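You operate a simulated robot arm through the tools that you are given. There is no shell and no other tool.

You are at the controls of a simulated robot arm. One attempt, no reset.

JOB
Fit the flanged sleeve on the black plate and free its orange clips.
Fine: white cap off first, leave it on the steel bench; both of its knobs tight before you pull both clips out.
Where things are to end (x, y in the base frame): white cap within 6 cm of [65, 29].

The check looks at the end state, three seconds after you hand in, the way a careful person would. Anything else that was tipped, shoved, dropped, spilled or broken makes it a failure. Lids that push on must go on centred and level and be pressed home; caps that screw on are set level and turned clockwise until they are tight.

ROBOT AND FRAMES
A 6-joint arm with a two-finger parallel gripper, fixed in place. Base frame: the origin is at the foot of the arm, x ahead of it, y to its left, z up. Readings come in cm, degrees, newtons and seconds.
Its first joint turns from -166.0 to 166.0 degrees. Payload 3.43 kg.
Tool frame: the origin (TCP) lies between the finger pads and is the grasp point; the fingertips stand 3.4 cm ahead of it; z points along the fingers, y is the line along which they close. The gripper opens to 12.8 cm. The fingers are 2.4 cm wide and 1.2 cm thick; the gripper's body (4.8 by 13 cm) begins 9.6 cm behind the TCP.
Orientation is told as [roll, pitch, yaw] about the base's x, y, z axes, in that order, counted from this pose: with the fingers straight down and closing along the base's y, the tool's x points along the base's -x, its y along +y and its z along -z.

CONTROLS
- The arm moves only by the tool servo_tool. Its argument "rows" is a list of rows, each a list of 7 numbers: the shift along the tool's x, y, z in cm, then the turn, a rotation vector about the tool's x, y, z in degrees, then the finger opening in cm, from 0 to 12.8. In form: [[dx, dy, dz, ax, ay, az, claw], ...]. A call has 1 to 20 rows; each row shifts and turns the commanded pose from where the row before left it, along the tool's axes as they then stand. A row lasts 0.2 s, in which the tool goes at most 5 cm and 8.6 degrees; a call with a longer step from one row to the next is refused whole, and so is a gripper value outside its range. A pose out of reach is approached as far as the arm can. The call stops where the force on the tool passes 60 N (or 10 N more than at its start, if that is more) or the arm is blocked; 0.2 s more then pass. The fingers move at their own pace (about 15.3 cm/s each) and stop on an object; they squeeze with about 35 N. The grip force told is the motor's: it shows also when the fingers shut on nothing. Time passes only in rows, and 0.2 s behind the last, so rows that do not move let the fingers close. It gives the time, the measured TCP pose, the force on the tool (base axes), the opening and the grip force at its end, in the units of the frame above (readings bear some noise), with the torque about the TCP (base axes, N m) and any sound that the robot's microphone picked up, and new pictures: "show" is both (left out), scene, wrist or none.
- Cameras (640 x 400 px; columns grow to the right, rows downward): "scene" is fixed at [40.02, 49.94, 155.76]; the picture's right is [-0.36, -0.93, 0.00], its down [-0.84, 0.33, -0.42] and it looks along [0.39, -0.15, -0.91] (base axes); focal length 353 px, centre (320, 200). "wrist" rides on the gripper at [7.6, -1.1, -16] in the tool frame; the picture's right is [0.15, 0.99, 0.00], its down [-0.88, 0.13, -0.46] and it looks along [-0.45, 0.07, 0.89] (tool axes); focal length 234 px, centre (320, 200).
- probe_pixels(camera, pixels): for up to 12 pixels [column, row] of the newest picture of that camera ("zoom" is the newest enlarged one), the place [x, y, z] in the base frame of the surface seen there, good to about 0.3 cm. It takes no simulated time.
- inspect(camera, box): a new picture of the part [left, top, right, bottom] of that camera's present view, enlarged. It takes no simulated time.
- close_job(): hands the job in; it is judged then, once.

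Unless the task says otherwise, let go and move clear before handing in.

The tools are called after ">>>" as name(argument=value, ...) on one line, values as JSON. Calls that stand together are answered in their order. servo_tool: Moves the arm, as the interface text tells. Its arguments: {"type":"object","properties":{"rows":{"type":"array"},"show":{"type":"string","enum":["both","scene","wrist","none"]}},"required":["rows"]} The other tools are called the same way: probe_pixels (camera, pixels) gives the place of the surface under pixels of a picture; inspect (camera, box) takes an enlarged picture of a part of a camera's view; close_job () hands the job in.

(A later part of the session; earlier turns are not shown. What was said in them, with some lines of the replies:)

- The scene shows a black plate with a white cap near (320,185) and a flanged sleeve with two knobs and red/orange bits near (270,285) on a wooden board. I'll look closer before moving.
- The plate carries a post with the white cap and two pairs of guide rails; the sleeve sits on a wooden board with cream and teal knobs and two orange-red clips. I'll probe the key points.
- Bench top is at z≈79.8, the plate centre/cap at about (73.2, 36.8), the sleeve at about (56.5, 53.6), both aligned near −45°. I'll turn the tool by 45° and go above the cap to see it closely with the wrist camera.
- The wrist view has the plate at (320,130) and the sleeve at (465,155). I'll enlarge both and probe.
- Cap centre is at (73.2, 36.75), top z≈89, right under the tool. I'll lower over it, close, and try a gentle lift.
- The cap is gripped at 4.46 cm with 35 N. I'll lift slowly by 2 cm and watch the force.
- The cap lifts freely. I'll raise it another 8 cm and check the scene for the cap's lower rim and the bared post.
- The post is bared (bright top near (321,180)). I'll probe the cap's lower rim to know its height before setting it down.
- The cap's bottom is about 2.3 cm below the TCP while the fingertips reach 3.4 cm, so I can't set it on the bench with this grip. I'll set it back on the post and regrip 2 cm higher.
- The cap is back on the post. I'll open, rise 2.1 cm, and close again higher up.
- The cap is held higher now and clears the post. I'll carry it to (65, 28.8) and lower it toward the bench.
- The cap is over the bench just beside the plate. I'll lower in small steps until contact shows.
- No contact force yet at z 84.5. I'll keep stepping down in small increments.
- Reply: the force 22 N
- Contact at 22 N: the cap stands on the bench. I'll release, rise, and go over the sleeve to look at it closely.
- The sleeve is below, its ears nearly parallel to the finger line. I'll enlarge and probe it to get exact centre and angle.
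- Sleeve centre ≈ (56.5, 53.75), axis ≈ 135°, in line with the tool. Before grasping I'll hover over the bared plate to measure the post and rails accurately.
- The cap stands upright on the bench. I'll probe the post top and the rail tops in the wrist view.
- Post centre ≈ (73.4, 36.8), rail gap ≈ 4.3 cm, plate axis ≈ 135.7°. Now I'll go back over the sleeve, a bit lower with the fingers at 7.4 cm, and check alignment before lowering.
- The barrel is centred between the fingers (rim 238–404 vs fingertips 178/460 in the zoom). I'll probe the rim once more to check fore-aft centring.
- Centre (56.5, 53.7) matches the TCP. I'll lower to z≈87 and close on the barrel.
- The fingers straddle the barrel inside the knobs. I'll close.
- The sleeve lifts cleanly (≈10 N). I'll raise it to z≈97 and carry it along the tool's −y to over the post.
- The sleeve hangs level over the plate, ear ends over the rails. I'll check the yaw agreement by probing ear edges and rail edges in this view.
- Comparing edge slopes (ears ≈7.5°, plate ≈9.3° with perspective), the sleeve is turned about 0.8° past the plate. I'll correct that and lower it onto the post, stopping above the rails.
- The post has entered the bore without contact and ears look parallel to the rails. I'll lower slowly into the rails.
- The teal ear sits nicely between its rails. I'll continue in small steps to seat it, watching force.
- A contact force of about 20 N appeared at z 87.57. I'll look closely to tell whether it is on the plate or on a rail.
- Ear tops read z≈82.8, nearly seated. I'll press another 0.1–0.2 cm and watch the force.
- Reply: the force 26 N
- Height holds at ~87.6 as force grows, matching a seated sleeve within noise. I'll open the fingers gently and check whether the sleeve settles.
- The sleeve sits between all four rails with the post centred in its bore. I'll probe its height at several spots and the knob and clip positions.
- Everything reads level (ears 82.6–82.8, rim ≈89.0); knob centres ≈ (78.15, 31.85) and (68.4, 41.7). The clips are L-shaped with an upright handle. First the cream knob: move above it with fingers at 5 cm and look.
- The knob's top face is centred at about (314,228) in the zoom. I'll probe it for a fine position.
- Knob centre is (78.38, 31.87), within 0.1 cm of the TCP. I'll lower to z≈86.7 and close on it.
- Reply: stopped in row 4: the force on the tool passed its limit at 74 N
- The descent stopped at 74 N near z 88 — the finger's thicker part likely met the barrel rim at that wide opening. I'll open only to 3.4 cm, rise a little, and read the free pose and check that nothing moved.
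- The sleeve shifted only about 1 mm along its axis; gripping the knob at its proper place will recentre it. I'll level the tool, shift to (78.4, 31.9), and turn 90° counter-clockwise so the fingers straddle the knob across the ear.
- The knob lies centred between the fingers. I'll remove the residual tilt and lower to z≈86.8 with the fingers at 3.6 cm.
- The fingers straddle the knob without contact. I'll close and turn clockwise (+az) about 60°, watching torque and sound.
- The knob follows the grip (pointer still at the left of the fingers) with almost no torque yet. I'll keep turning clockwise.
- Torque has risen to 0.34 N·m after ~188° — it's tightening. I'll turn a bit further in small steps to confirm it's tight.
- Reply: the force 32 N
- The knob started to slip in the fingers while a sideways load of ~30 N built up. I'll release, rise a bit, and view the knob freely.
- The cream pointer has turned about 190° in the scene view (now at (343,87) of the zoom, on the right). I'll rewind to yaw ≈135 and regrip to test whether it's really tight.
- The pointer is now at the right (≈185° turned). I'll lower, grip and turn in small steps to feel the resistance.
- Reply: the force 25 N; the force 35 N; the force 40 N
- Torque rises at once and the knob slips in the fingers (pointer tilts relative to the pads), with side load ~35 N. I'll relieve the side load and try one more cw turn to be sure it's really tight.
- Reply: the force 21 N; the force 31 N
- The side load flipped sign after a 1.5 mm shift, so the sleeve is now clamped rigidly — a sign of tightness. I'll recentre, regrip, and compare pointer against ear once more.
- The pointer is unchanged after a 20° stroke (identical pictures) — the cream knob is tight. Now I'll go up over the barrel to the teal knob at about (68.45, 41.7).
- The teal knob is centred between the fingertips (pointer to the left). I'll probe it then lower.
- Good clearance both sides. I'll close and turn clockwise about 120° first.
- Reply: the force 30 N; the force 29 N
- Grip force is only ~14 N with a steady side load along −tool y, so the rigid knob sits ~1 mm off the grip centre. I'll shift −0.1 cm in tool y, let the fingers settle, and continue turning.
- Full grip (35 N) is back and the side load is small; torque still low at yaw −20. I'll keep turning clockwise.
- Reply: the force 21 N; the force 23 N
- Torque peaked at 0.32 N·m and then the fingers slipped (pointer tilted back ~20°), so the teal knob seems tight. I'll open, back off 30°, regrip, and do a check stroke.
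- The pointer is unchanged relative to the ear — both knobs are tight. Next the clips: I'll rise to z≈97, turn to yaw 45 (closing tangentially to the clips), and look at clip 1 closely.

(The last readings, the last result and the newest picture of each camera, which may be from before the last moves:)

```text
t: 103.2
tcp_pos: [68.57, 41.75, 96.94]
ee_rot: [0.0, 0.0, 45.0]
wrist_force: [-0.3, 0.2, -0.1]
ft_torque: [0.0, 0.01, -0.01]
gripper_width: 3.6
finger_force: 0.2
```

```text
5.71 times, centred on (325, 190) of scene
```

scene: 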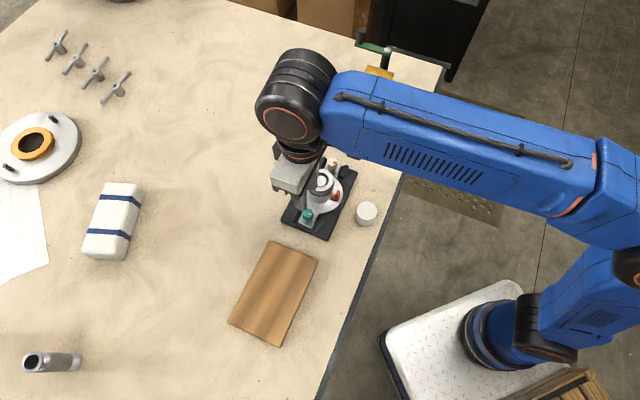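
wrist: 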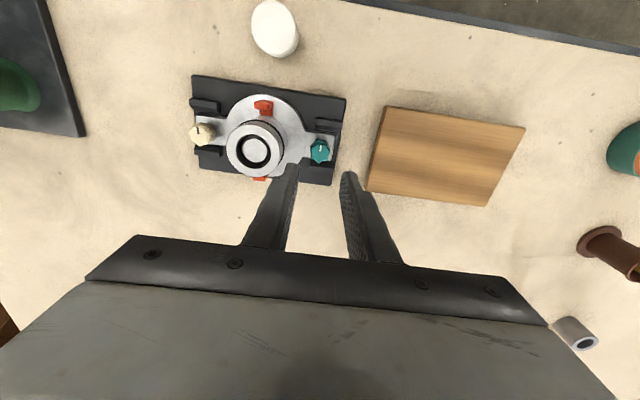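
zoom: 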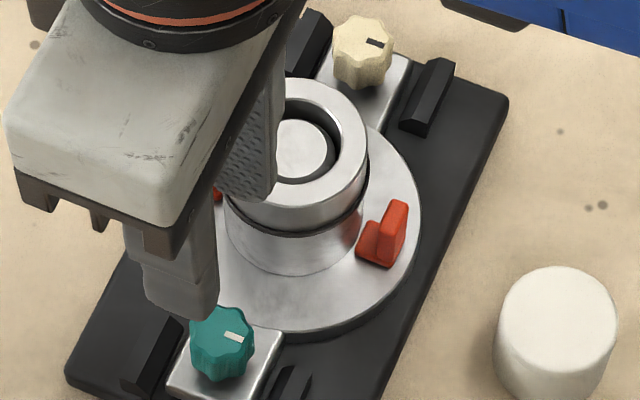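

Both pointers have turned half a turn. Now I'll move over clip 1 near (70.2, 33.7) and lower a bit to see it in detail.

>>> servo_tool(rows=[[1, -1.5, 0, 0, 0, 0, 4], [1.5, -2.5, 0, 0, 0, 0, 4], [1.2, -1.8, 0, 0, 0, 0, 4], [0.84, -1.04, 0, 0, 0, 0, 4], [0, 0, 1.5, 0, 0, 0, 4], [0, 0, 2, 0, 0, 0, 4], [0, 0, 1, 0, 0, 0, 4], [0, 0, 0, 0, 0, 0, 4]])

>>> inspect(camera="wrist", box=[270, 120, 370, 220])

>>> inspect(camera="scene", box=[310, 165, 360, 215])

```text
t: 105.0
tcp_pos: [70.41, 33.58, 92.29]
ee_rot: [0.0, 0.0, 44.9]
wrist_force: [0.7, -0.1, 0.2]
ft_torque: [-0.03, 0.01, 0.01]
gripper_width: 4.01
finger_force: 0.0
```

scene: 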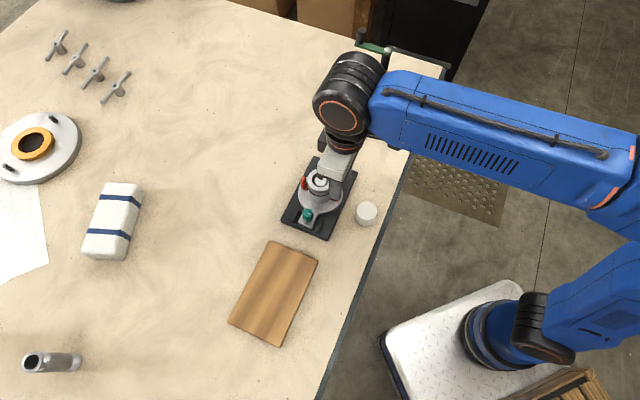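
wrist: 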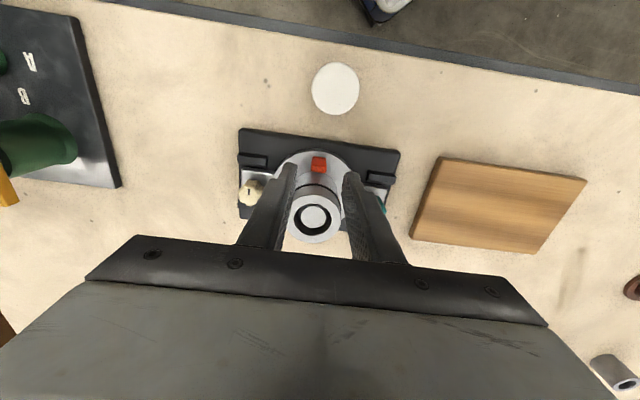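

```text
4.00 times, centred on (320, 170) of wrist
```

zoom: 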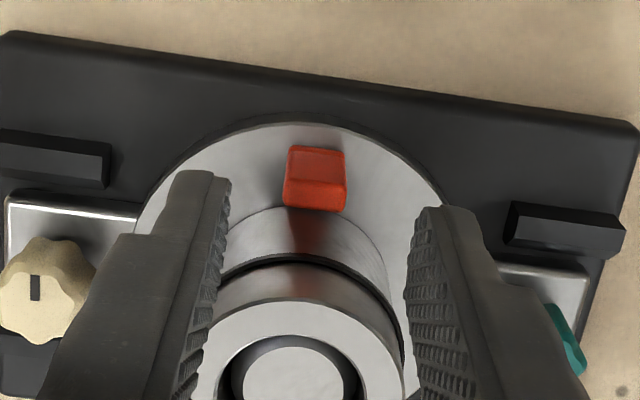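

```text
8.00 times, centred on (335, 190) of scene
```

zoom: 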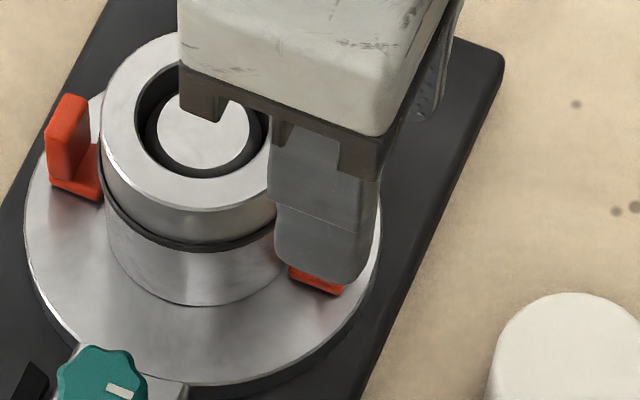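

Clip 2 in the scene zoom shows an L: base on the flange reaching the barrel, upright handle at the outer end. I'll probe clip 1 to position the fingers.

>>> probe_pixels(camera="wrist", pixels=[[319, 159], [319, 163], [319, 168], [319, 171], [313, 168], [325, 168], [312, 160], [326, 160], [319, 173], [319, 178]])

>>> probe_pixels(camera="zoom", pixels=[[70, 105], [65, 140], [85, 185], [95, 170], [60, 175], [85, 125]])

>>> inspect(camera="wrist", box=[300, 145, 340, 185])

```text
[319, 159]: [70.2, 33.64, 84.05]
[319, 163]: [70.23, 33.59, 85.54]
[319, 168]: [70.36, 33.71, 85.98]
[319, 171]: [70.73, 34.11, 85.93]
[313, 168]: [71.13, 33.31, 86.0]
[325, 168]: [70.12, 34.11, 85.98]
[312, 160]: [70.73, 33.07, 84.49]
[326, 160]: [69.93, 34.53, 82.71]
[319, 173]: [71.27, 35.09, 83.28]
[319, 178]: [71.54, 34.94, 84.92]
```

```text
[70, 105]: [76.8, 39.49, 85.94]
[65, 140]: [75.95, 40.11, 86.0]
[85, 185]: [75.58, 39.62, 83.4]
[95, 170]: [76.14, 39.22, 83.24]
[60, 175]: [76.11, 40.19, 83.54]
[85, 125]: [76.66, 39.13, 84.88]
```

```text
10.00 times, centred on (320, 165) of wrist
```

zoom: 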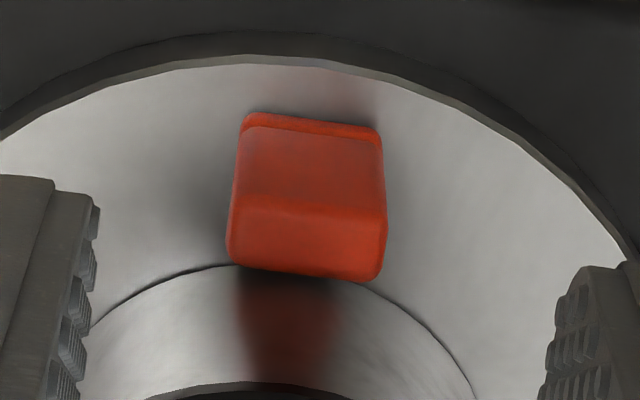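

Handle spans radius ≈3.8–4.5 cm and is 1.6 cm wide; the TCP is well placed. I'll lower to z≈86.8 and close on it.

>>> servo_tool(rows=[[0, 0, 1.2, 0, 0, 0, 4], [0, 0, 1.2, 0, 0, 0, 4], [0, 0, 1.2, 0, 0, 0, 4], [0, 0, 1.0, 0, 0, 0, 4], [0, 0, 0.6, 0, 0, 0, 4], [0, 0, 0.3, 0, 0, 0, 4], [0, 0, 0, 0, 0, 0, 4]], show="none")

>>> servo_tool(rows=[[0, 0, 0, 0, 0, 0, 2.4], [0, 0, 0, 0, 0, 0, 0.5], [0, 0, 0, 0, 0, 0, 0.5], [0, 0, 0, 0, 0, 0, 0.5]])

>>> inspect(camera="wrist", box=[280, 130, 360, 210])

```text
t: 106.6
tcp_pos: [70.19, 33.59, 87.0]
ee_rot: [0.0, 0.0, 45.0]
wrist_force: [-0.2, 0.6, 0.1]
ft_torque: [0.01, 0.04, 0.01]
gripper_width: 3.99
finger_force: 0.2
```

```text
t: 107.6
tcp_pos: [70.21, 33.57, 86.98]
ee_rot: [0.0, 0.0, 44.9]
wrist_force: [8.9, -9.1, 1.5]
ft_torque: [-0.22, -0.17, -0.07]
gripper_width: 1.55
finger_force: 34.5
```

scene: 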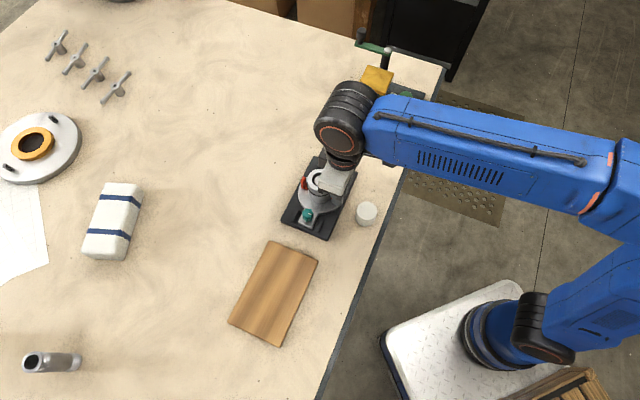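
wrist: 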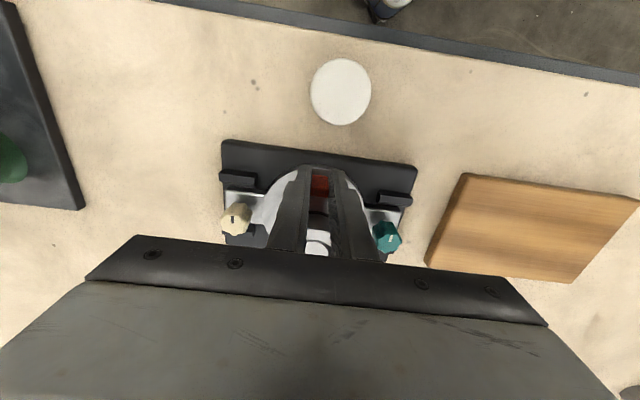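

```text
5.00 times, centred on (320, 170) of wrist
```

zoom: 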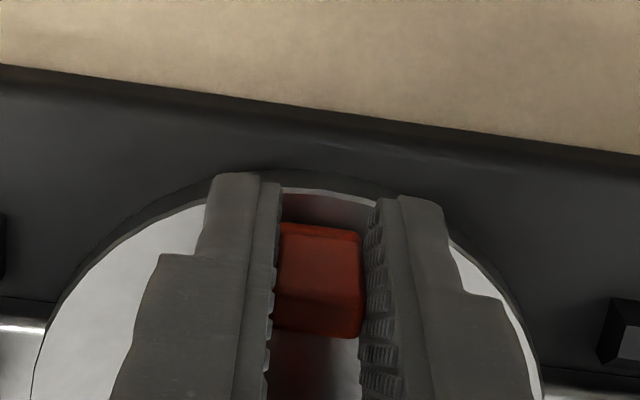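

Clip 1 is held at 1.55 cm. I'll try a gentle radial pull outward (+tool x) of 0.3 cm and read the force.

>>> servo_tool(rows=[[0.1, 0, 0, 0, 0, 0, 0.5], [0.1, 0, 0, 0, 0, 0, 0.5], [0.1, 0, 0, 0, 0, 0, 0.5], [0, 0, 0, 0, 0, 0, 0.5]], show="wrist")

>>> inspect(camera="wrist", box=[280, 130, 360, 210])

```text
t: 108.6
tcp_pos: [70.14, 33.28, 87.02]
ee_rot: [0.0, 0.0, 44.9]
wrist_force: [17.3, -16.9, 0.6]
ft_torque: [-0.13, -0.65, -0.13]
gripper_width: 1.51
finger_force: 35.0
```

wrist: 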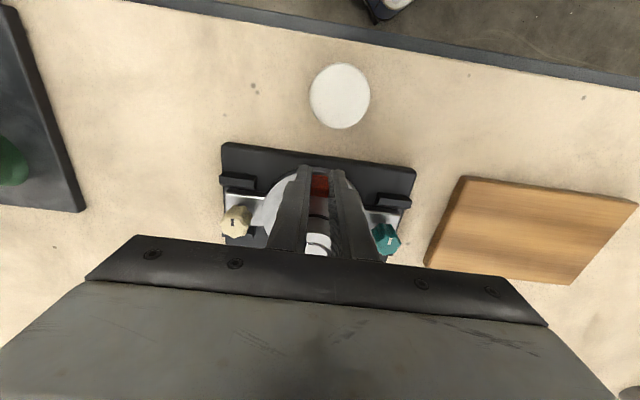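

```text
5.00 times, centred on (320, 170) of wrist
```

zoom: 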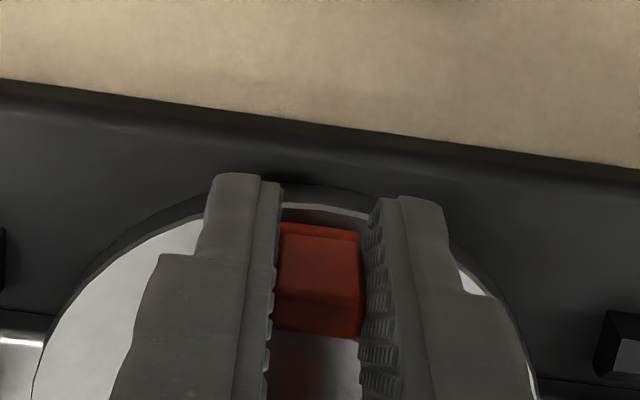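

The clip slides outward with almost no radial force; only a sideways load (−tool y) shows. I'll relieve that and keep pulling outward.

>>> servo_tool(rows=[[0.2, -0.08, 0, 0, 0, 0, 0.5], [0.3, 0, 0, 0, 0, 0, 0.5], [0.3, 0, 0, 0, 0, 0, 0.5], [0.3, 0, 0, 0, 0, 0, 0.5], [0, 0, 0, 0, 0, 0, 0.5]], show="wrist")

>>> inspect(camera="wrist", box=[280, 130, 360, 210])

```text
t: 109.8
tcp_pos: [69.47, 32.61, 86.86]
ee_rot: [0.0, -0.1, 44.8]
wrist_force: [32.0, 5.6, 8.1]
ft_torque: [0.35, -0.94, -0.01]
gripper_width: 1.52
finger_force: 35.2
```

wrist: 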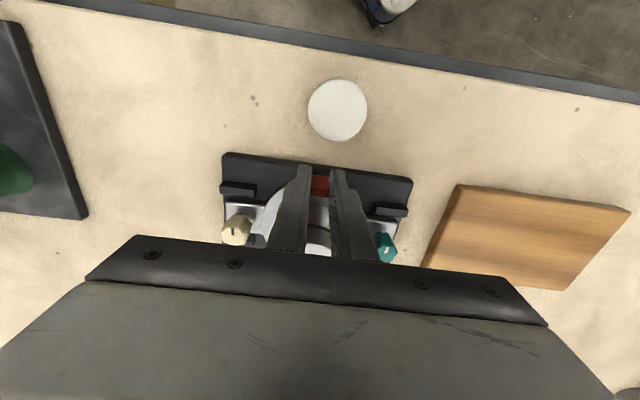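

```text
5.00 times, centred on (320, 170) of wrist
```

zoom: 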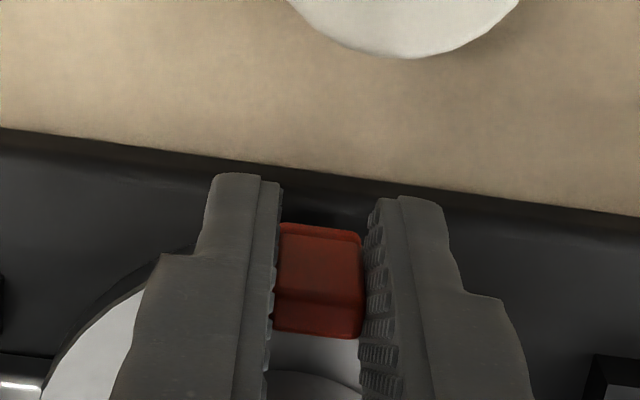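

The clip has moved out ~1.2 cm, now with ~27 N resistance. I'll continue in small steps and watch.

>>> servo_tool(rows=[[0.1, -0.05, 0, 0, 0, 0, 0.5], [0.1, 0, 0, 0, 0, 0, 0.5], [0, 0, 0, 0, 0, 0, 0.5]], show="none")

>>> servo_tool(rows=[[0.15, 0, 0, 0, 0, 0, 0.5], [0.15, 0, 0, 0, 0, 0, 0.5], [0, 0, 0, 0, 0, 0, 0.5]], show="wrist")

>>> inspect(camera="wrist", box=[280, 130, 360, 210])

>>> inspect(camera="scene", box=[290, 155, 370, 225])

```text
t: 110.6
tcp_pos: [69.19, 32.48, 86.88]
ee_rot: [0.1, 0.0, 44.9]
wrist_force: [29.7, 10.7, 2.8]
ft_torque: [0.3, -0.75, -0.01]
gripper_width: 1.54
finger_force: 35.1
```

```text
t: 111.4
tcp_pos: [69.06, 32.14, 86.79]
ee_rot: [0.0, 0.1, 44.9]
wrist_force: [19.3, 19.3, 0.3]
ft_torque: [0.51, -0.53, 0.01]
gripper_width: 1.55
finger_force: 35.1
```

wrist: 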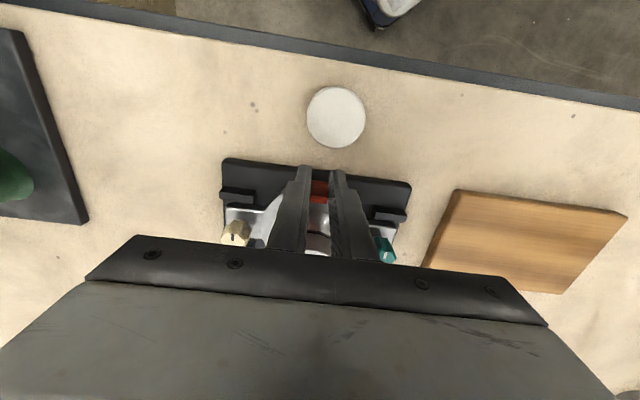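

```text
5.00 times, centred on (320, 170) of wrist
```

zoom: 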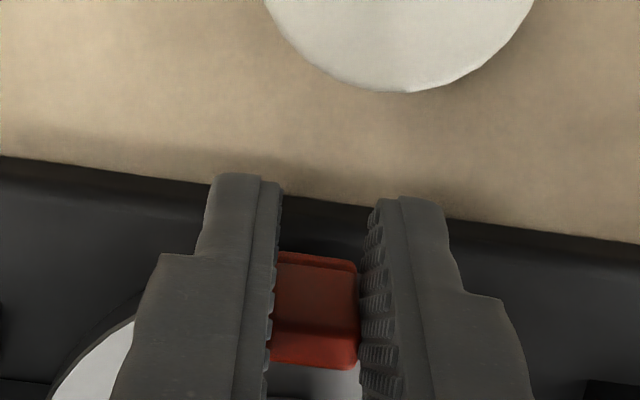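

```text
5.71 times, centred on (330, 190) of scene
```

zoom: 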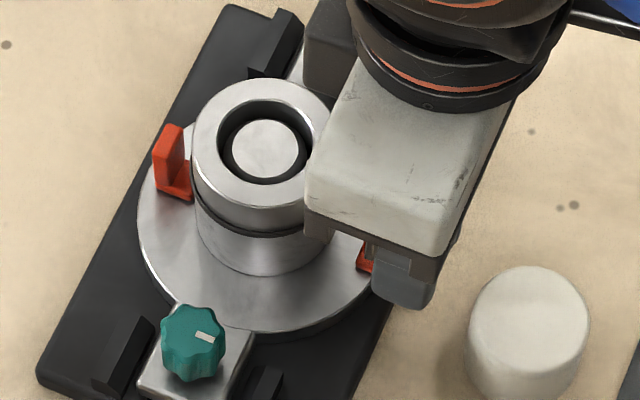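

The clip moved out about 1.4 cm and then slipped in the fingers at ~27 N. I'll try lifting gently to see if it is now free upward.

>>> servo_tool(rows=[[-0.1, 0, 0, 0, 0, 0, 0.5], [0, 0, -0.1, 0, 0, 0, 0.5], [0, 0, -0.1, 0, 0, 0, 0.5], [0, 0, 0, 0, 0, 0, 0.5]], show="wrist")

>>> inspect(camera="wrist", box=[280, 130, 360, 210])

```text
t: 112.4
tcp_pos: [68.96, 32.19, 86.97]
ee_rot: [0.0, 0.3, 44.9]
wrist_force: [1.2, 8.1, -18.2]
ft_torque: [-0.08, 0.19, 0.06]
gripper_width: 1.57
finger_force: 35.1
```

wrist: 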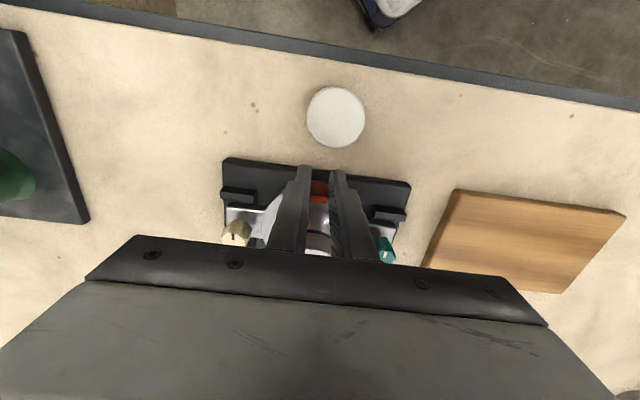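

```text
5.00 times, centred on (320, 170) of wrist
```

zoom: 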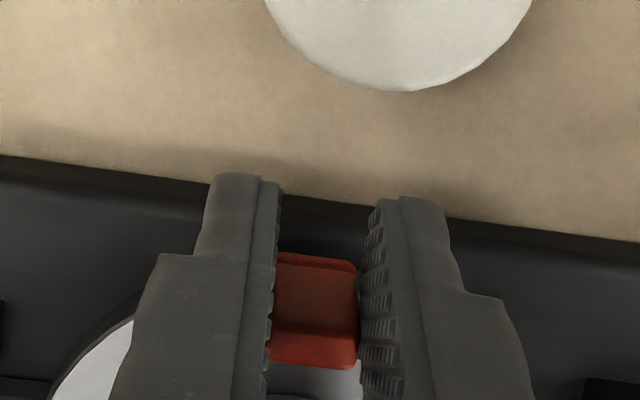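

Lifting meets resistance (−18 N), so it is still guided. I'll ease back, let go, rise, and look at how far the clip has come out.

>>> servo_tool(rows=[[0, 0, 0.2, 0, 0, 0, 0.5], [0, 0, 0, 0, 0, 0, 0.5], [0, 0, 0, 0, 0, 0, 3], [0, 0, 0, 0, 0, 0, 3.6], [0, 0, -1.5, 0, 0, 0, 3.6], [0, 0, -2, 0, 0, 0, 3.6], [0, 0, -2, 0, 0, 0, 3.6], [1, 0, -1, 0, 0, 0, 3.6], [2, 0, 0, 0, 0, 0, 3.6], [2, 0, 0, 0, 0, 0, 3.6], [0, 0, 0, 0, 0, 0, 3.6]])

>>> inspect(camera="wrist", box=[270, 140, 370, 240])

>>> inspect(camera="scene", box=[310, 165, 360, 215])

```text
t: 114.8
tcp_pos: [65.46, 28.45, 93.47]
ee_rot: [0.0, 0.0, 44.9]
wrist_force: [-0.6, 0.2, -0.1]
ft_torque: [0.03, -0.04, -0.04]
gripper_width: 3.58
finger_force: 0.1
```

scene: 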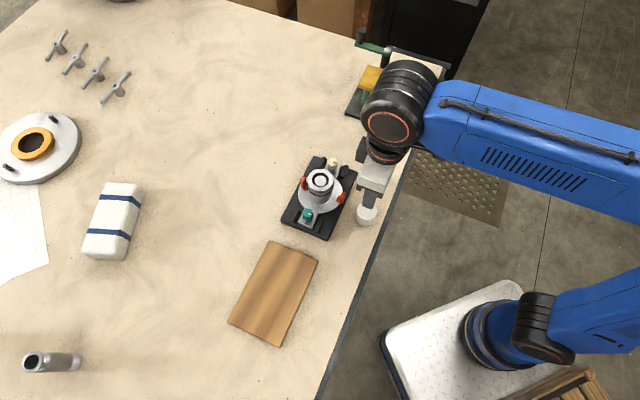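
wrist: 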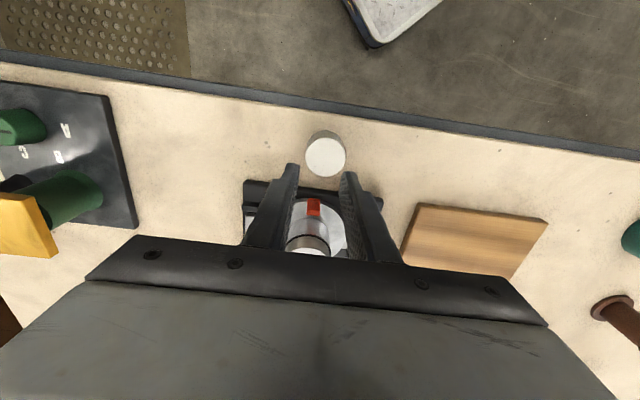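

```text
4.00 times, centred on (320, 190) of wrist
```

zoom: 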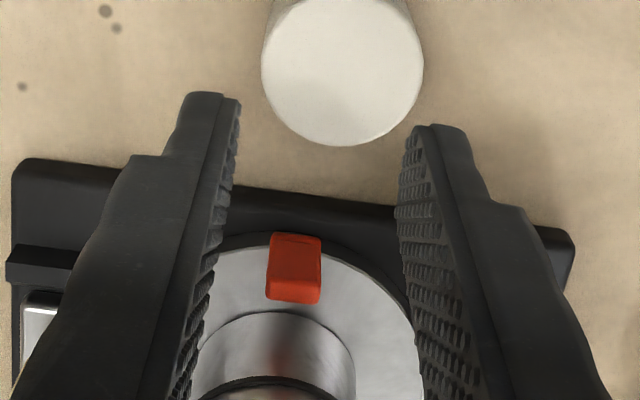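

```text
8.00 times, centred on (335, 190) of scene
```

zoom: 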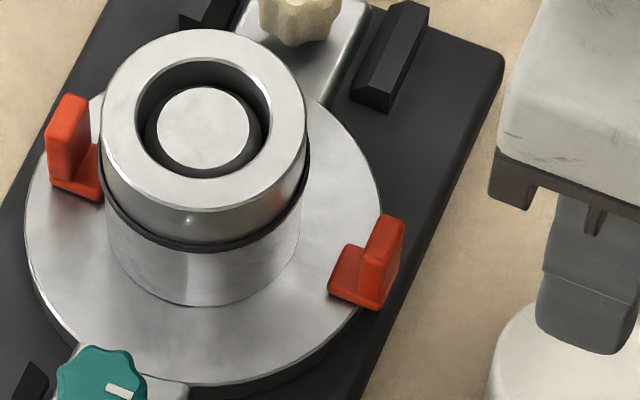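

Clip 1 now stands clear of the barrel with its outer end at the flange rim (scene zoom (365,265)). I'll probe its position and clip 2's for comparison.

>>> probe_pixels(camera="zoom", pixels=[[385, 235], [395, 222], [375, 260], [345, 270], [335, 285], [360, 300], [400, 250], [75, 110], [65, 150], [95, 170], [350, 250], [330, 300]])

>>> inspect(camera="scene", box=[328, 183, 348, 203])

>>> inspect(camera="wrist", box=[298, 190, 338, 230])

```text
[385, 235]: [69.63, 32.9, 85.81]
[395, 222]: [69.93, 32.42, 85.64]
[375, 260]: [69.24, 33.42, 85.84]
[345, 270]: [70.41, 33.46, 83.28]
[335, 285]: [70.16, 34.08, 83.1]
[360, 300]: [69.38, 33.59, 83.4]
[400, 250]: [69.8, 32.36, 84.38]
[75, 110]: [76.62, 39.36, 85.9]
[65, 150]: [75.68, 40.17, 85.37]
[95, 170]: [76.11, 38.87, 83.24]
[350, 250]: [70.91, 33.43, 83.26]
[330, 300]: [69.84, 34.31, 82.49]
```

```text
16.00 times, centred on (338, 193) of scene
```

zoom: 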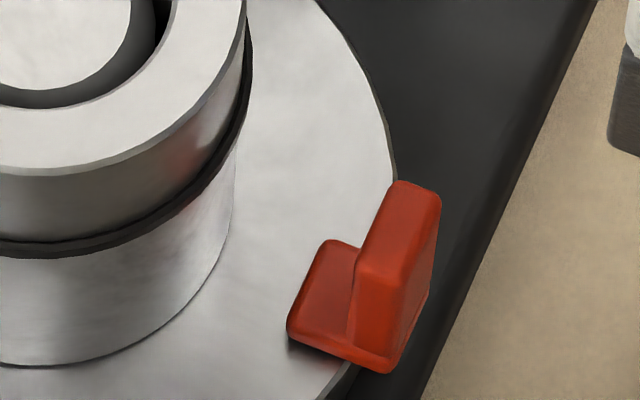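

```text
10.00 times, centred on (318, 210) of wrist
```

zoom: 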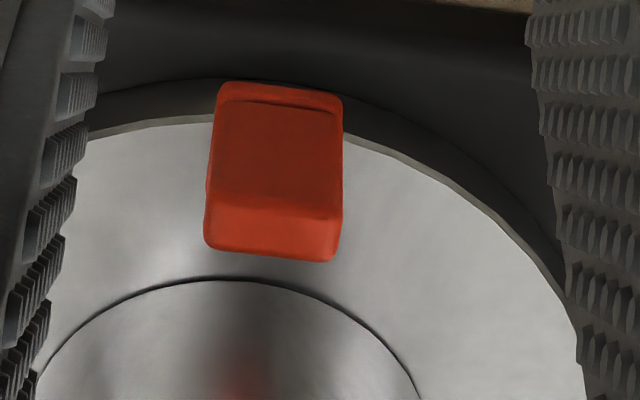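

Clip 1 moved out ~1.3 cm and stays there, like a captive slide at its end stop. I'll do clip 2 the same way and compare; moving over the barrel to (76.5, 40.1).

>>> servo_tool(rows=[[0, 0, -2, 0, 0, 0, 4], [0, 0, -1.5, 0, 0, 0, 4], [-2, 0, 0, 0, 0, 0, 4], [-3, 0.1, 0, 0, 0, 0, 4], [-3.5, 0.1, 0, 0, 0, 0, 4], [-3.5, 0.1, 0, 0, 0, 0, 4], [-2.5, 0.1, 0, 0, 0, 0, 4], [-1.54, 0.05, 0, 0, 0, 0, 4], [0, 0, 1.5, 0, 0, 0, 4], [0, 0, 2, 0, 0, 0, 4], [0, 0, 1, 0, 0, 0, 4], [0, 0, 0, 0, 0, 0, 4], [0, 0, 0, 0, 0, 0, 4]])

>>> inspect(camera="wrist", box=[270, 120, 370, 220])

>>> inspect(camera="scene", box=[285, 155, 355, 215])

```text
t: 117.6
tcp_pos: [76.67, 40.26, 92.43]
ee_rot: [0.0, 0.0, 44.9]
wrist_force: [-0.2, 0.4, 0.2]
ft_torque: [-0.02, -0.01, 0.04]
gripper_width: 4.02
finger_force: 0.0
```

scene: 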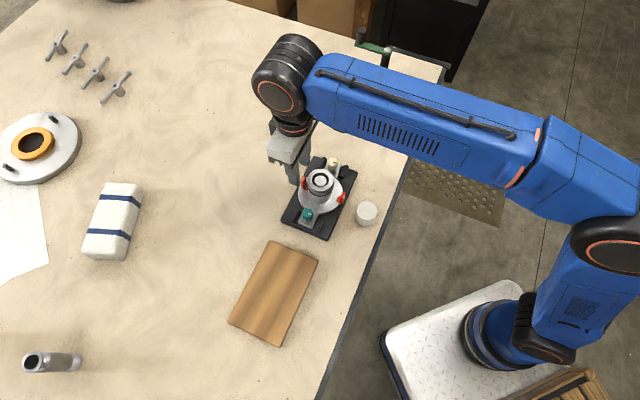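
wrist: 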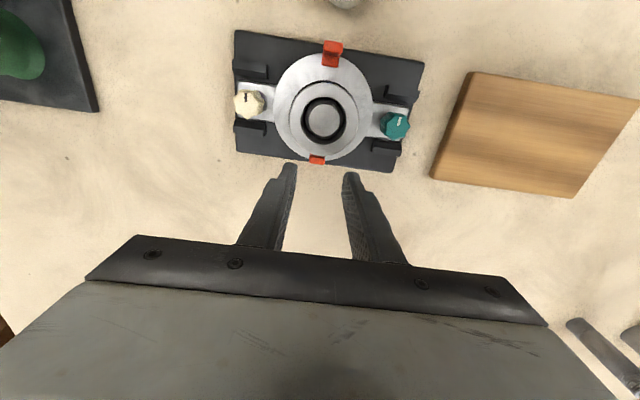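

```text
4.00 times, centred on (320, 170) of wrist
```

zoom: 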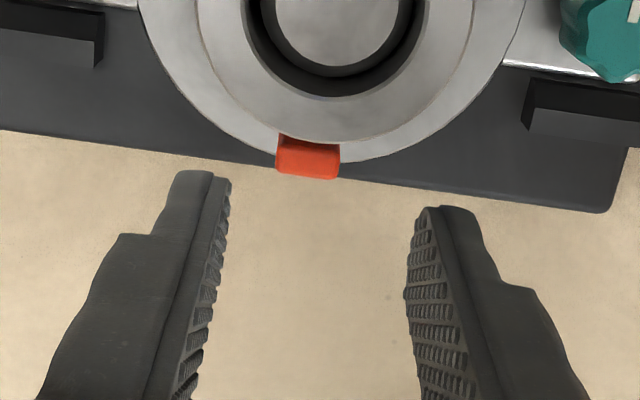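

```text
6.67 times, centred on (320, 185) of scene
```

zoom: 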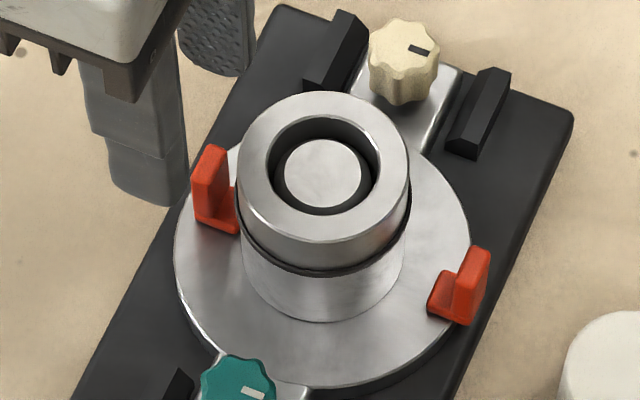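

I'll probe clip 2's handle in the wrist view.

>>> inspect(camera="wrist", box=[300, 140, 340, 180])

>>> probe_pixels(camera="wrist", pixels=[[317, 159], [311, 158], [324, 160], [317, 161], [317, 156], [312, 160], [322, 160]])

>>> probe_pixels(camera="scene", pixels=[[303, 180], [304, 178], [302, 187], [304, 184]])

```text
10.00 times, centred on (320, 160) of wrist
```

zoom: 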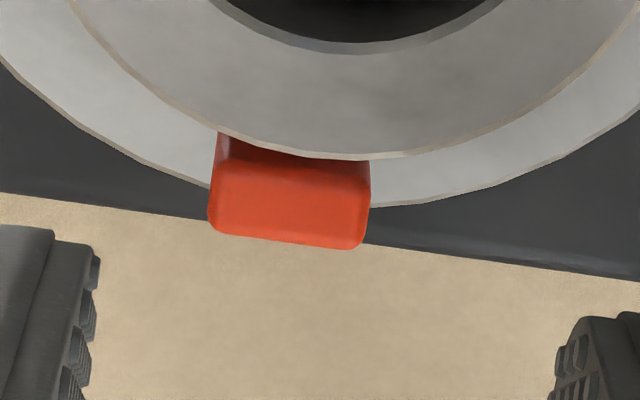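

```text
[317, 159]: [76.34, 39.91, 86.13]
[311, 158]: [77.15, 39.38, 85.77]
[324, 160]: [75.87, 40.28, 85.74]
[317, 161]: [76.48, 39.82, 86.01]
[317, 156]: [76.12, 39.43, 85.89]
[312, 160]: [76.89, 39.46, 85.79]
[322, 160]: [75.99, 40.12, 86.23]
```

```text
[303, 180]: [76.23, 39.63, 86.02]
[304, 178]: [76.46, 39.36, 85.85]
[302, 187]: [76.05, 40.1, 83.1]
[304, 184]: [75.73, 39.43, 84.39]
```

Handle centre ≈ (76.45, 39.8). I'll nudge (+0.1, −0.13), lower to z≈86.9 and close.

>>> servo_tool(rows=[[0.1, -0.13, 1.0, 0, 0, 0, 4], [0, 0, 1.2, 0, 0, 0, 4], [0, 0, 1.2, 0, 0, 0, 4], [0, 0, 1.0, 0, 0, 0, 4], [0, 0, 0.6, 0, 0, 0, 4], [0, 0, 0.5, 0, 0, 0, 4], [0, 0, 0, 0, 0, 0, 4]], show="none")

>>> servo_tool(rows=[[0, 0, 0, 0, 0, 0, 2.4], [0, 0, 0, 0, 0, 0, 0.5], [0, 0, 0, 0, 0, 0, 0.5], [0, 0, 0, 0, 0, 0, 0.5]], show="wrist")

>>> inspect(camera="wrist", box=[280, 130, 360, 210])

```text
t: 119.2
tcp_pos: [76.64, 40.04, 86.93]
ee_rot: [0.0, 0.0, 44.9]
wrist_force: [-0.1, 0.6, -0.4]
ft_torque: [-0.02, 0.01, -0.01]
gripper_width: 4.0
finger_force: 0.1
```

```text
t: 120.2
tcp_pos: [76.66, 39.95, 87.04]
ee_rot: [-0.1, -0.1, 44.9]
wrist_force: [21.1, -18.3, 1.6]
ft_torque: [-0.38, -0.48, 0.09]
gripper_width: 1.53
finger_force: 35.4
```

wrist: 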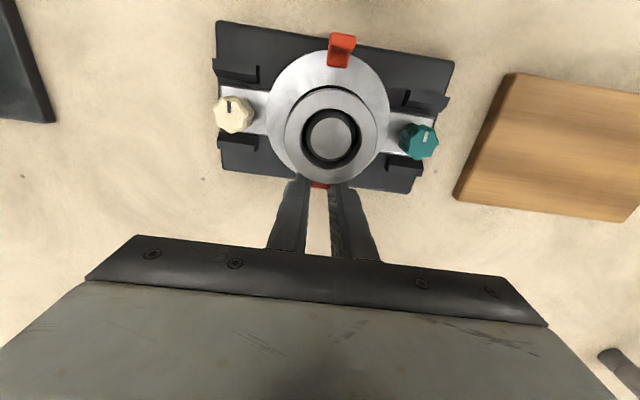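

```text
5.00 times, centred on (320, 170) of wrist
```

zoom: 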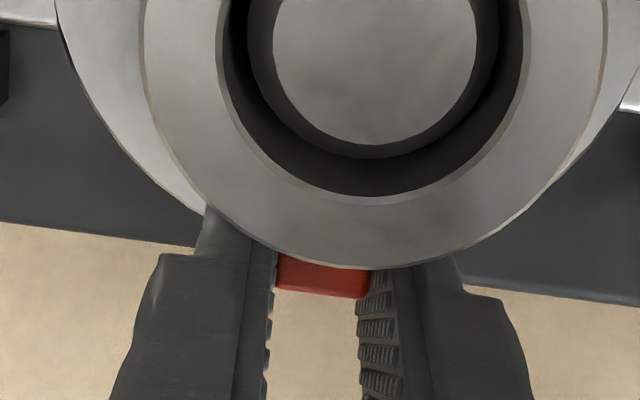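

Gripped, with ~28 N side load along −tool y; I'll shift −0.1 there, then pull outward (−tool x) in steps.

>>> servo_tool(rows=[[0, -0.1, 0, 0, 0, 0, 0.5], [0, 0, 0, 0, 0, 0, 0.5]], show="none")

>>> servo_tool(rows=[[-0.2, 0, 0, 0, 0, 0, 0.5], [-0.2, 0, 0, 0, 0, 0, 0.5], [-0.2, 0, 0, 0, 0, 0, 0.5], [0, 0, 0, 0, 0, 0, 0.5]], show="none")

>>> servo_tool(rows=[[-0.2, 0, 0, 0, 0, 0, 0.5], [-0.2, 0, 0, 0, 0, 0, 0.5], [0, 0, 0, 0, 0, 0, 0.5]], show="wrist")

>>> inspect(camera="wrist", box=[280, 130, 360, 210])

```text
t: 120.8
tcp_pos: [76.73, 39.97, 86.93]
ee_rot: [0.1, 0.1, 45.0]
wrist_force: [21.1, -20.9, 4.7]
ft_torque: [-0.68, -0.25, 0.11]
gripper_width: 1.53
finger_force: 34.7
```

```text
t: 121.8
tcp_pos: [77.18, 40.42, 86.91]
ee_rot: [-0.1, -0.1, 44.9]
wrist_force: [28.2, -28.5, 16.3]
ft_torque: [-0.83, -0.47, 0.15]
gripper_width: 1.56
finger_force: 34.9
```

```text
t: 122.6
tcp_pos: [77.37, 40.64, 86.87]
ee_rot: [0.1, 0.0, 45.0]
wrist_force: [26.8, -27.3, 22.5]
ft_torque: [-0.65, -0.72, 0.2]
gripper_width: 1.56
finger_force: 35.3
```

wrist: 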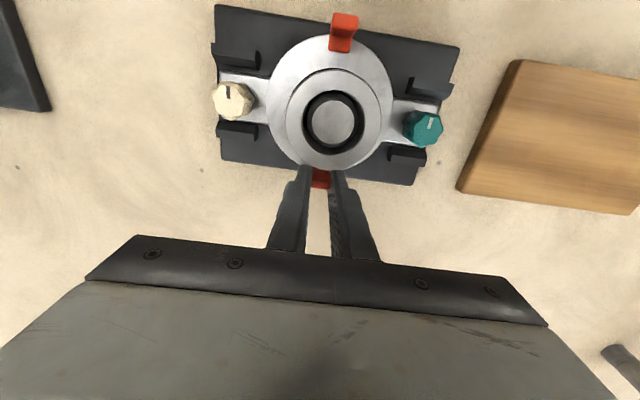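

```text
5.00 times, centred on (320, 170) of wrist
```

zoom: 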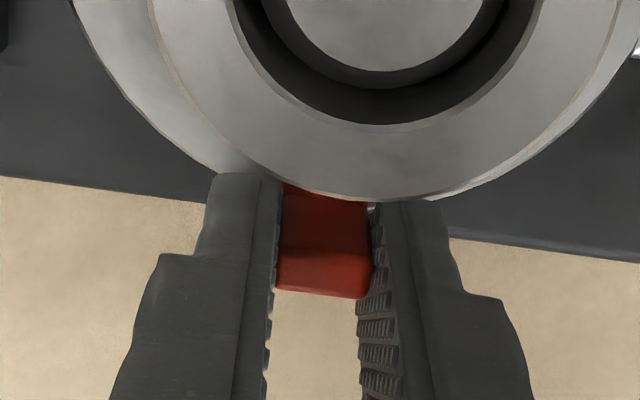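

Radial force stays near zero while side (≈38 N) and vertical (≈22 N) loads built up; clip is following. I'll relieve these (dy −0.13, up 0.08) and continue.

>>> servo_tool(rows=[[0, -0.13, -0.08, 0, 0, 0, 0.5], [0, 0, 0, 0, 0, 0, 0.5]], show="none")

>>> servo_tool(rows=[[-0.15, 0, 0, 0, 0, 0, 0.5], [-0.15, 0, 0, 0, 0, 0, 0.5], [0, 0, 0, 0, 0, 0, 0.5]], show="none")

>>> servo_tool(rows=[[-0.1, 0, 0, 0, 0, 0, 0.5], [-0.1, 0, 0, 0, 0, 0, 0.5], [0, 0, 0, 0, 0, 0, 0.5]], show="wrist")

>>> inspect(camera="wrist", box=[280, 130, 360, 210])

```text
t: 123.2
tcp_pos: [77.49, 40.7, 87.0]
ee_rot: [0.2, 0.1, 45.0]
wrist_force: [19.8, -19.2, 7.8]
ft_torque: [-0.36, -0.59, 0.17]
gripper_width: 1.54
finger_force: 35.2
```

```text
t: 124.0
tcp_pos: [77.63, 40.84, 86.94]
ee_rot: [0.0, 0.1, 44.9]
wrist_force: [5.4, -25.5, 0.3]
ft_torque: [-0.84, 0.08, 0.14]
gripper_width: 1.52
finger_force: 35.2
```

```text
t: 124.8
tcp_pos: [77.74, 41.02, 86.99]
ee_rot: [0.1, 0.0, 45.0]
wrist_force: [-11.4, -29.5, -0.4]
ft_torque: [-0.69, 0.27, 0.07]
gripper_width: 1.53
finger_force: 35.2
```

wrist: 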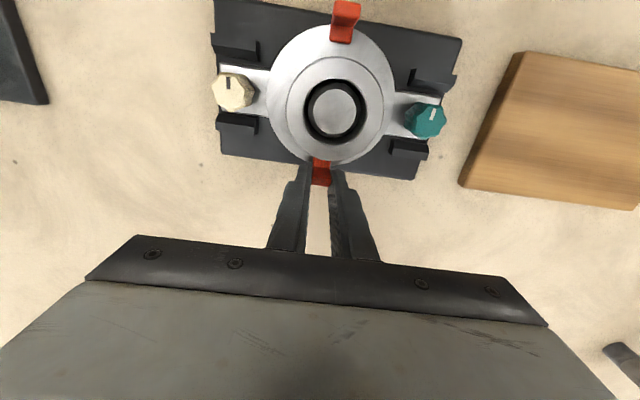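

```text
5.00 times, centred on (320, 170) of wrist
```

zoom: 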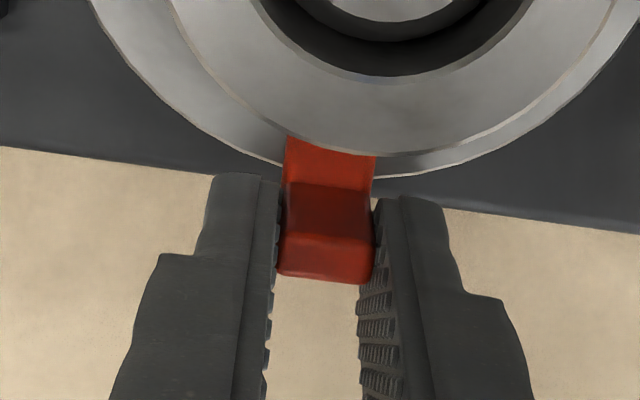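

Clip 2 also came out ~1.3 cm and then hit a firm stop (~29 N, slipping in the fingers), just like clip 1. I'll relax, let go, rise, and compare both clips.

>>> servo_tool(rows=[[0.1, 0, 0, 0, 0, 0, 0.5], [0, 0, 0, 0, 0, 0, 0.5], [0, 0, 0, 0, 0, 0, 2.5], [0, 0, 0, 0, 0, 0, 3.6], [0, 0, -1.5, 0, 0, 0, 3.6], [0, 0, -2.5, 0, 0, 0, 3.6], [0, 0, -3, 0, 0, 0, 3.6], [0, 0, -3, 0, 0, 0, 3.6], [-1, 0, -1, 0, 0, 0, 3.6], [0, 0, 0, 0, 0, 0, 3.6]])

>>> inspect(camera="scene", box=[285, 155, 355, 225])

>>> inspect(camera="wrist", box=[230, 20, 430, 180])

```text
t: 127.0
tcp_pos: [78.58, 41.71, 98.06]
ee_rot: [0.1, 0.0, 44.9]
wrist_force: [1.1, 0.4, 0.2]
ft_torque: [0.02, 0.02, 0.0]
gripper_width: 3.62
finger_force: 0.0
```

scene: 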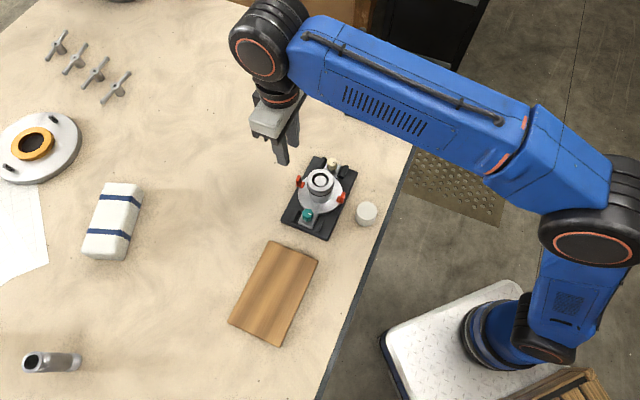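
wrist: 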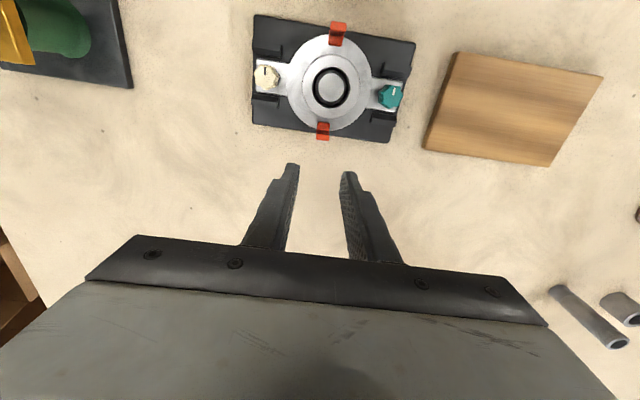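

```text
5.71 times, centred on (320, 190) of scene
```

zoom: 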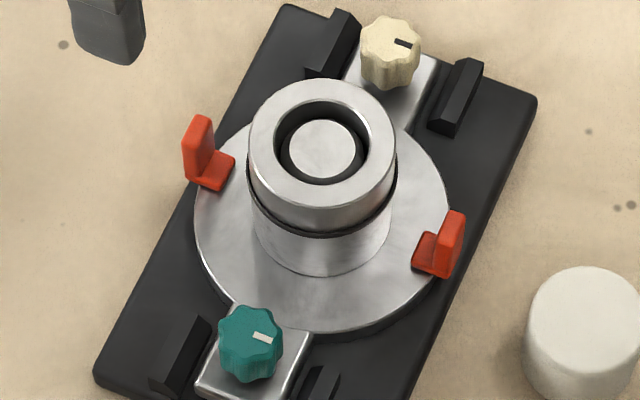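

```text
2.50 times, centred on (330, 100) of wrist
```

zoom: 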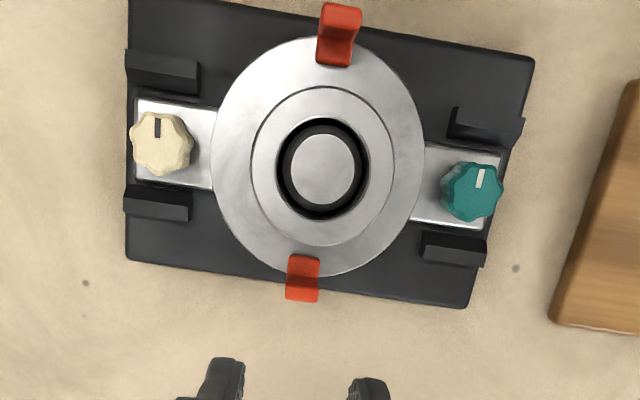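

Both clips stand out equally at the rim. I'll check with the same crop as at the start that the plate hasn't shifted, and probe the clips' travel.

>>> inspect(camera="scene", box=[270, 145, 370, 245])

>>> probe_pixels(camera="zoom", pixels=[[232, 140], [240, 120], [250, 150], [408, 205], [418, 188], [395, 215], [300, 50], [465, 110], [350, 378], [168, 305], [525, 290], [330, 145]])

>>> inspect(camera="scene", box=[298, 165, 318, 185])

```text
4.00 times, centred on (320, 195) of scene
```

zoom: 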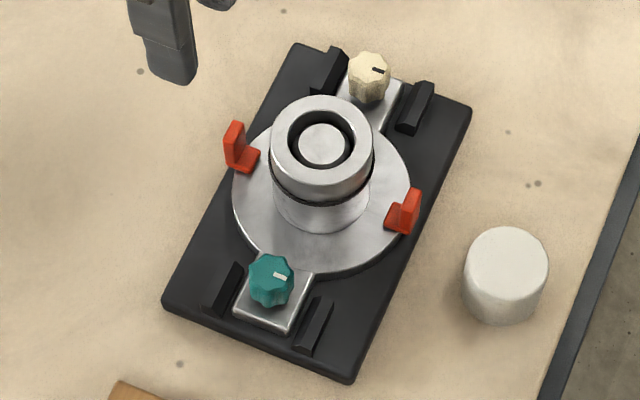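

```text
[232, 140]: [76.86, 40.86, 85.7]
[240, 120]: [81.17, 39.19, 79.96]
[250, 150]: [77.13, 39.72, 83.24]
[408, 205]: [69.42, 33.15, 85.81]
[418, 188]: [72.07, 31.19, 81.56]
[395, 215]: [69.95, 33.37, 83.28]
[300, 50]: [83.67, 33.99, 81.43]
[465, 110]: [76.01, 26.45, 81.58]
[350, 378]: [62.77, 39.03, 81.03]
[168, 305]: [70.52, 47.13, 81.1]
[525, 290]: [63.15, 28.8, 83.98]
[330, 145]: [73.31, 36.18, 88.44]
```

```text
16.00 times, centred on (308, 175) of scene
```

zoom: 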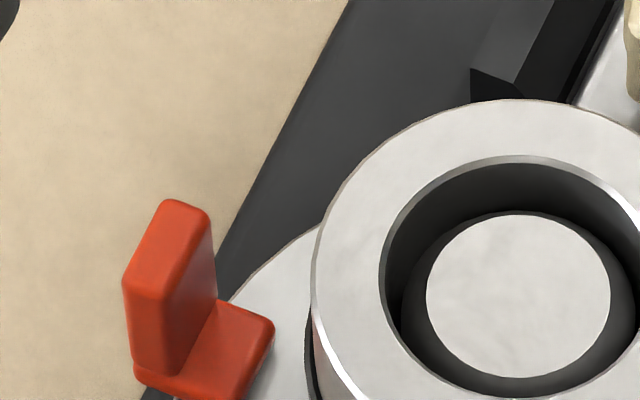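

The plate corners are at the same pixels as at the start, so it hasn't moved. I'll measure clip 2's travel more precisely.

>>> probe_pixels(camera="zoom", pixels=[[185, 215], [150, 265], [165, 240], [255, 315], [225, 360], [245, 340], [265, 325], [225, 320]])

>>> inspect(camera="scene", box=[328, 183, 348, 203])

>>> probe_pixels(camera="zoom", pixels=[[420, 195], [385, 260], [405, 225], [330, 245], [295, 325], [310, 285]])

```text
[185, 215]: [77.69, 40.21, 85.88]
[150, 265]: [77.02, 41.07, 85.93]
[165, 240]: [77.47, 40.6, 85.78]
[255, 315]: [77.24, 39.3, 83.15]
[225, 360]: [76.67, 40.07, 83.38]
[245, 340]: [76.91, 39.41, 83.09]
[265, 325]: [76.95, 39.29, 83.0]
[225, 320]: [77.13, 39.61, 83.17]
```

```text
16.00 times, centred on (338, 193) of scene
```

zoom: 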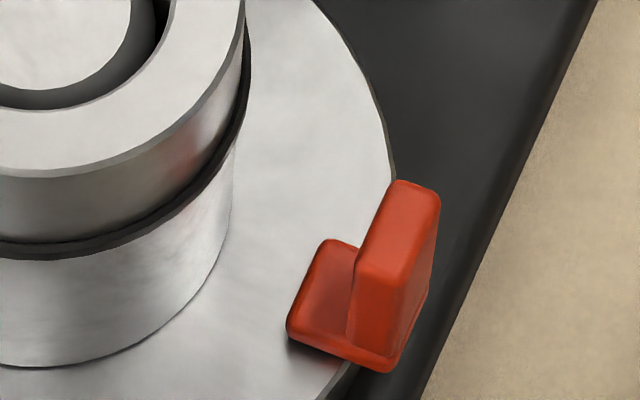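

```text
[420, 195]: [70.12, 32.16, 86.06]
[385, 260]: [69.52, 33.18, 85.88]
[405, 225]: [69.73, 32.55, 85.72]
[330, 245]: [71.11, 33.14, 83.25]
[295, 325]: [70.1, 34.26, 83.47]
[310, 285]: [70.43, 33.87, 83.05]
```

Both clip handles sit at the same radius (5.57 and 5.60 cm), so both are fully drawn out to the same stop; knobs show equal half-turns, and the cap stands on the bench. I'll raise the arm clear and take a final look.

>>> servo_tool(rows=[[0, 0, -3, 0, 0, 0, 5], [0, 0, -3, 0, 0, 0, 5], [-2, 0, -3, 0, 0, 0, 5], [-2, 0, -2, 0, 0, 0, 5], [0, 0, 0, 0, 0, 0, 5], [0, 0, 0, 0, 0, 0, 5]])

>>> inspect(camera="scene", box=[270, 145, 390, 265])

>>> inspect(camera="wrist", box=[240, 0, 400, 120])

```text
t: 128.4
tcp_pos: [80.2, 43.74, 107.88]
ee_rot: [0.0, -0.2, 44.9]
wrist_force: [0.6, -0.2, 0.1]
ft_torque: [0.01, 0.0, 0.02]
gripper_width: 5.01
finger_force: 0.1
out of reach, approached as far as the arm can: row 4
```

scene: 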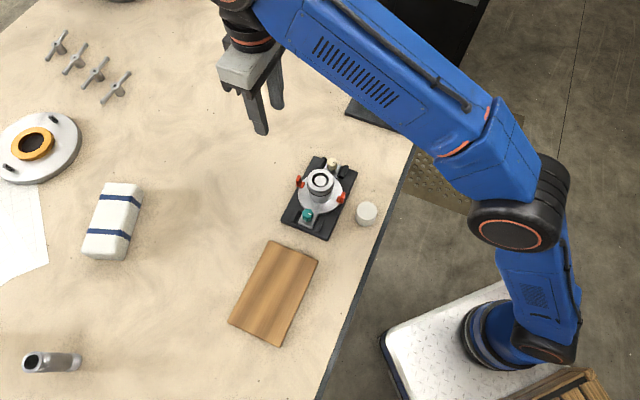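
wrist: 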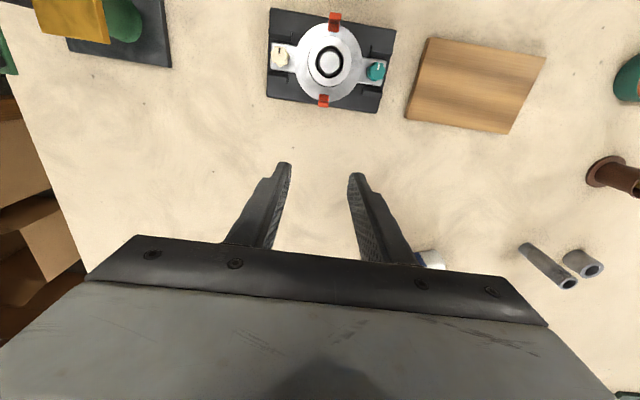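

```text
3.33 times, centred on (330, 205) of scene
```

zoom: 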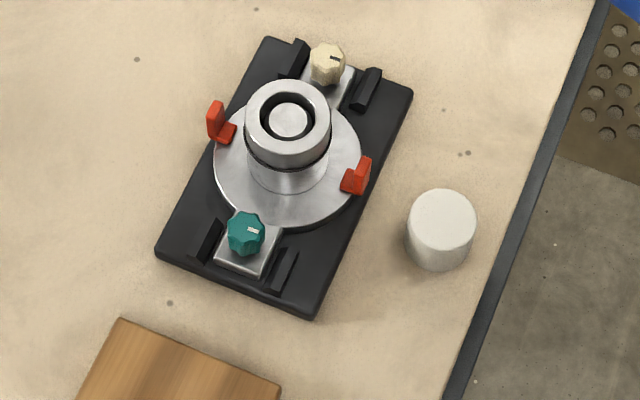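

```text
3.33 times, centred on (320, 60) of wrist
```

zoom: 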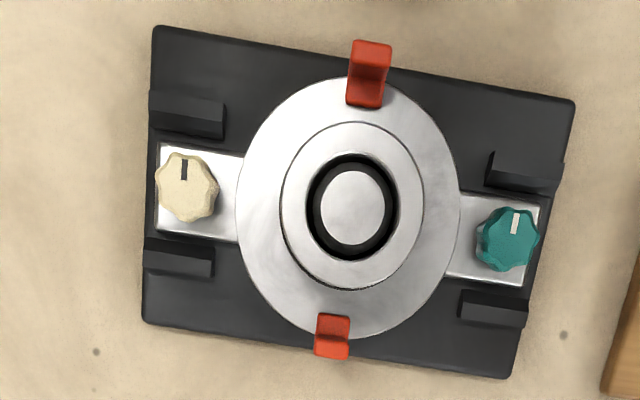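

The final views show the sleeve seated between its rails, both knob pointers turned the same half turn, both clips drawn out, and the cap upright at about (65, 28.8). The arm is clear, so I'm handing in.

>>> close_job()

```text
The job is handed in.
```

The sleeve is on the black plate with both knobs tight and both clips pulled, and I've handed the job in. One thing is uncertain: the clips slid out but did not come off.

- **White cap:** it came off first and stands upright on the bench at about (65, 28.8).
- **Sleeve:** it sits level over the post, with both ears between the rails. The plate has not moved from where it started.
- **Knobs:** each turned clockwise about half a turn to a firm stop. A second tightening stroke did not move either one, and I tightened both before touching the clips.
- **Clips:** each slid outward about 1.3 cm, then stopped hard at about 27–29 N, and the fingers slipped. The one I tried to lift was still held down. Both ended at the same distance from the centre, so I took that as the end of their travel. If the check expects them completely removed, this part falls short.

While lowering to the first knob, a finger hit something, probably the sleeve's rim, and the move stopped at 74 N. The sleeve shifted about 1 mm. Re-gripping the knob brought it back, and I saw no damage. In the last pictures nothing else on the bench looked moved or knocked over.
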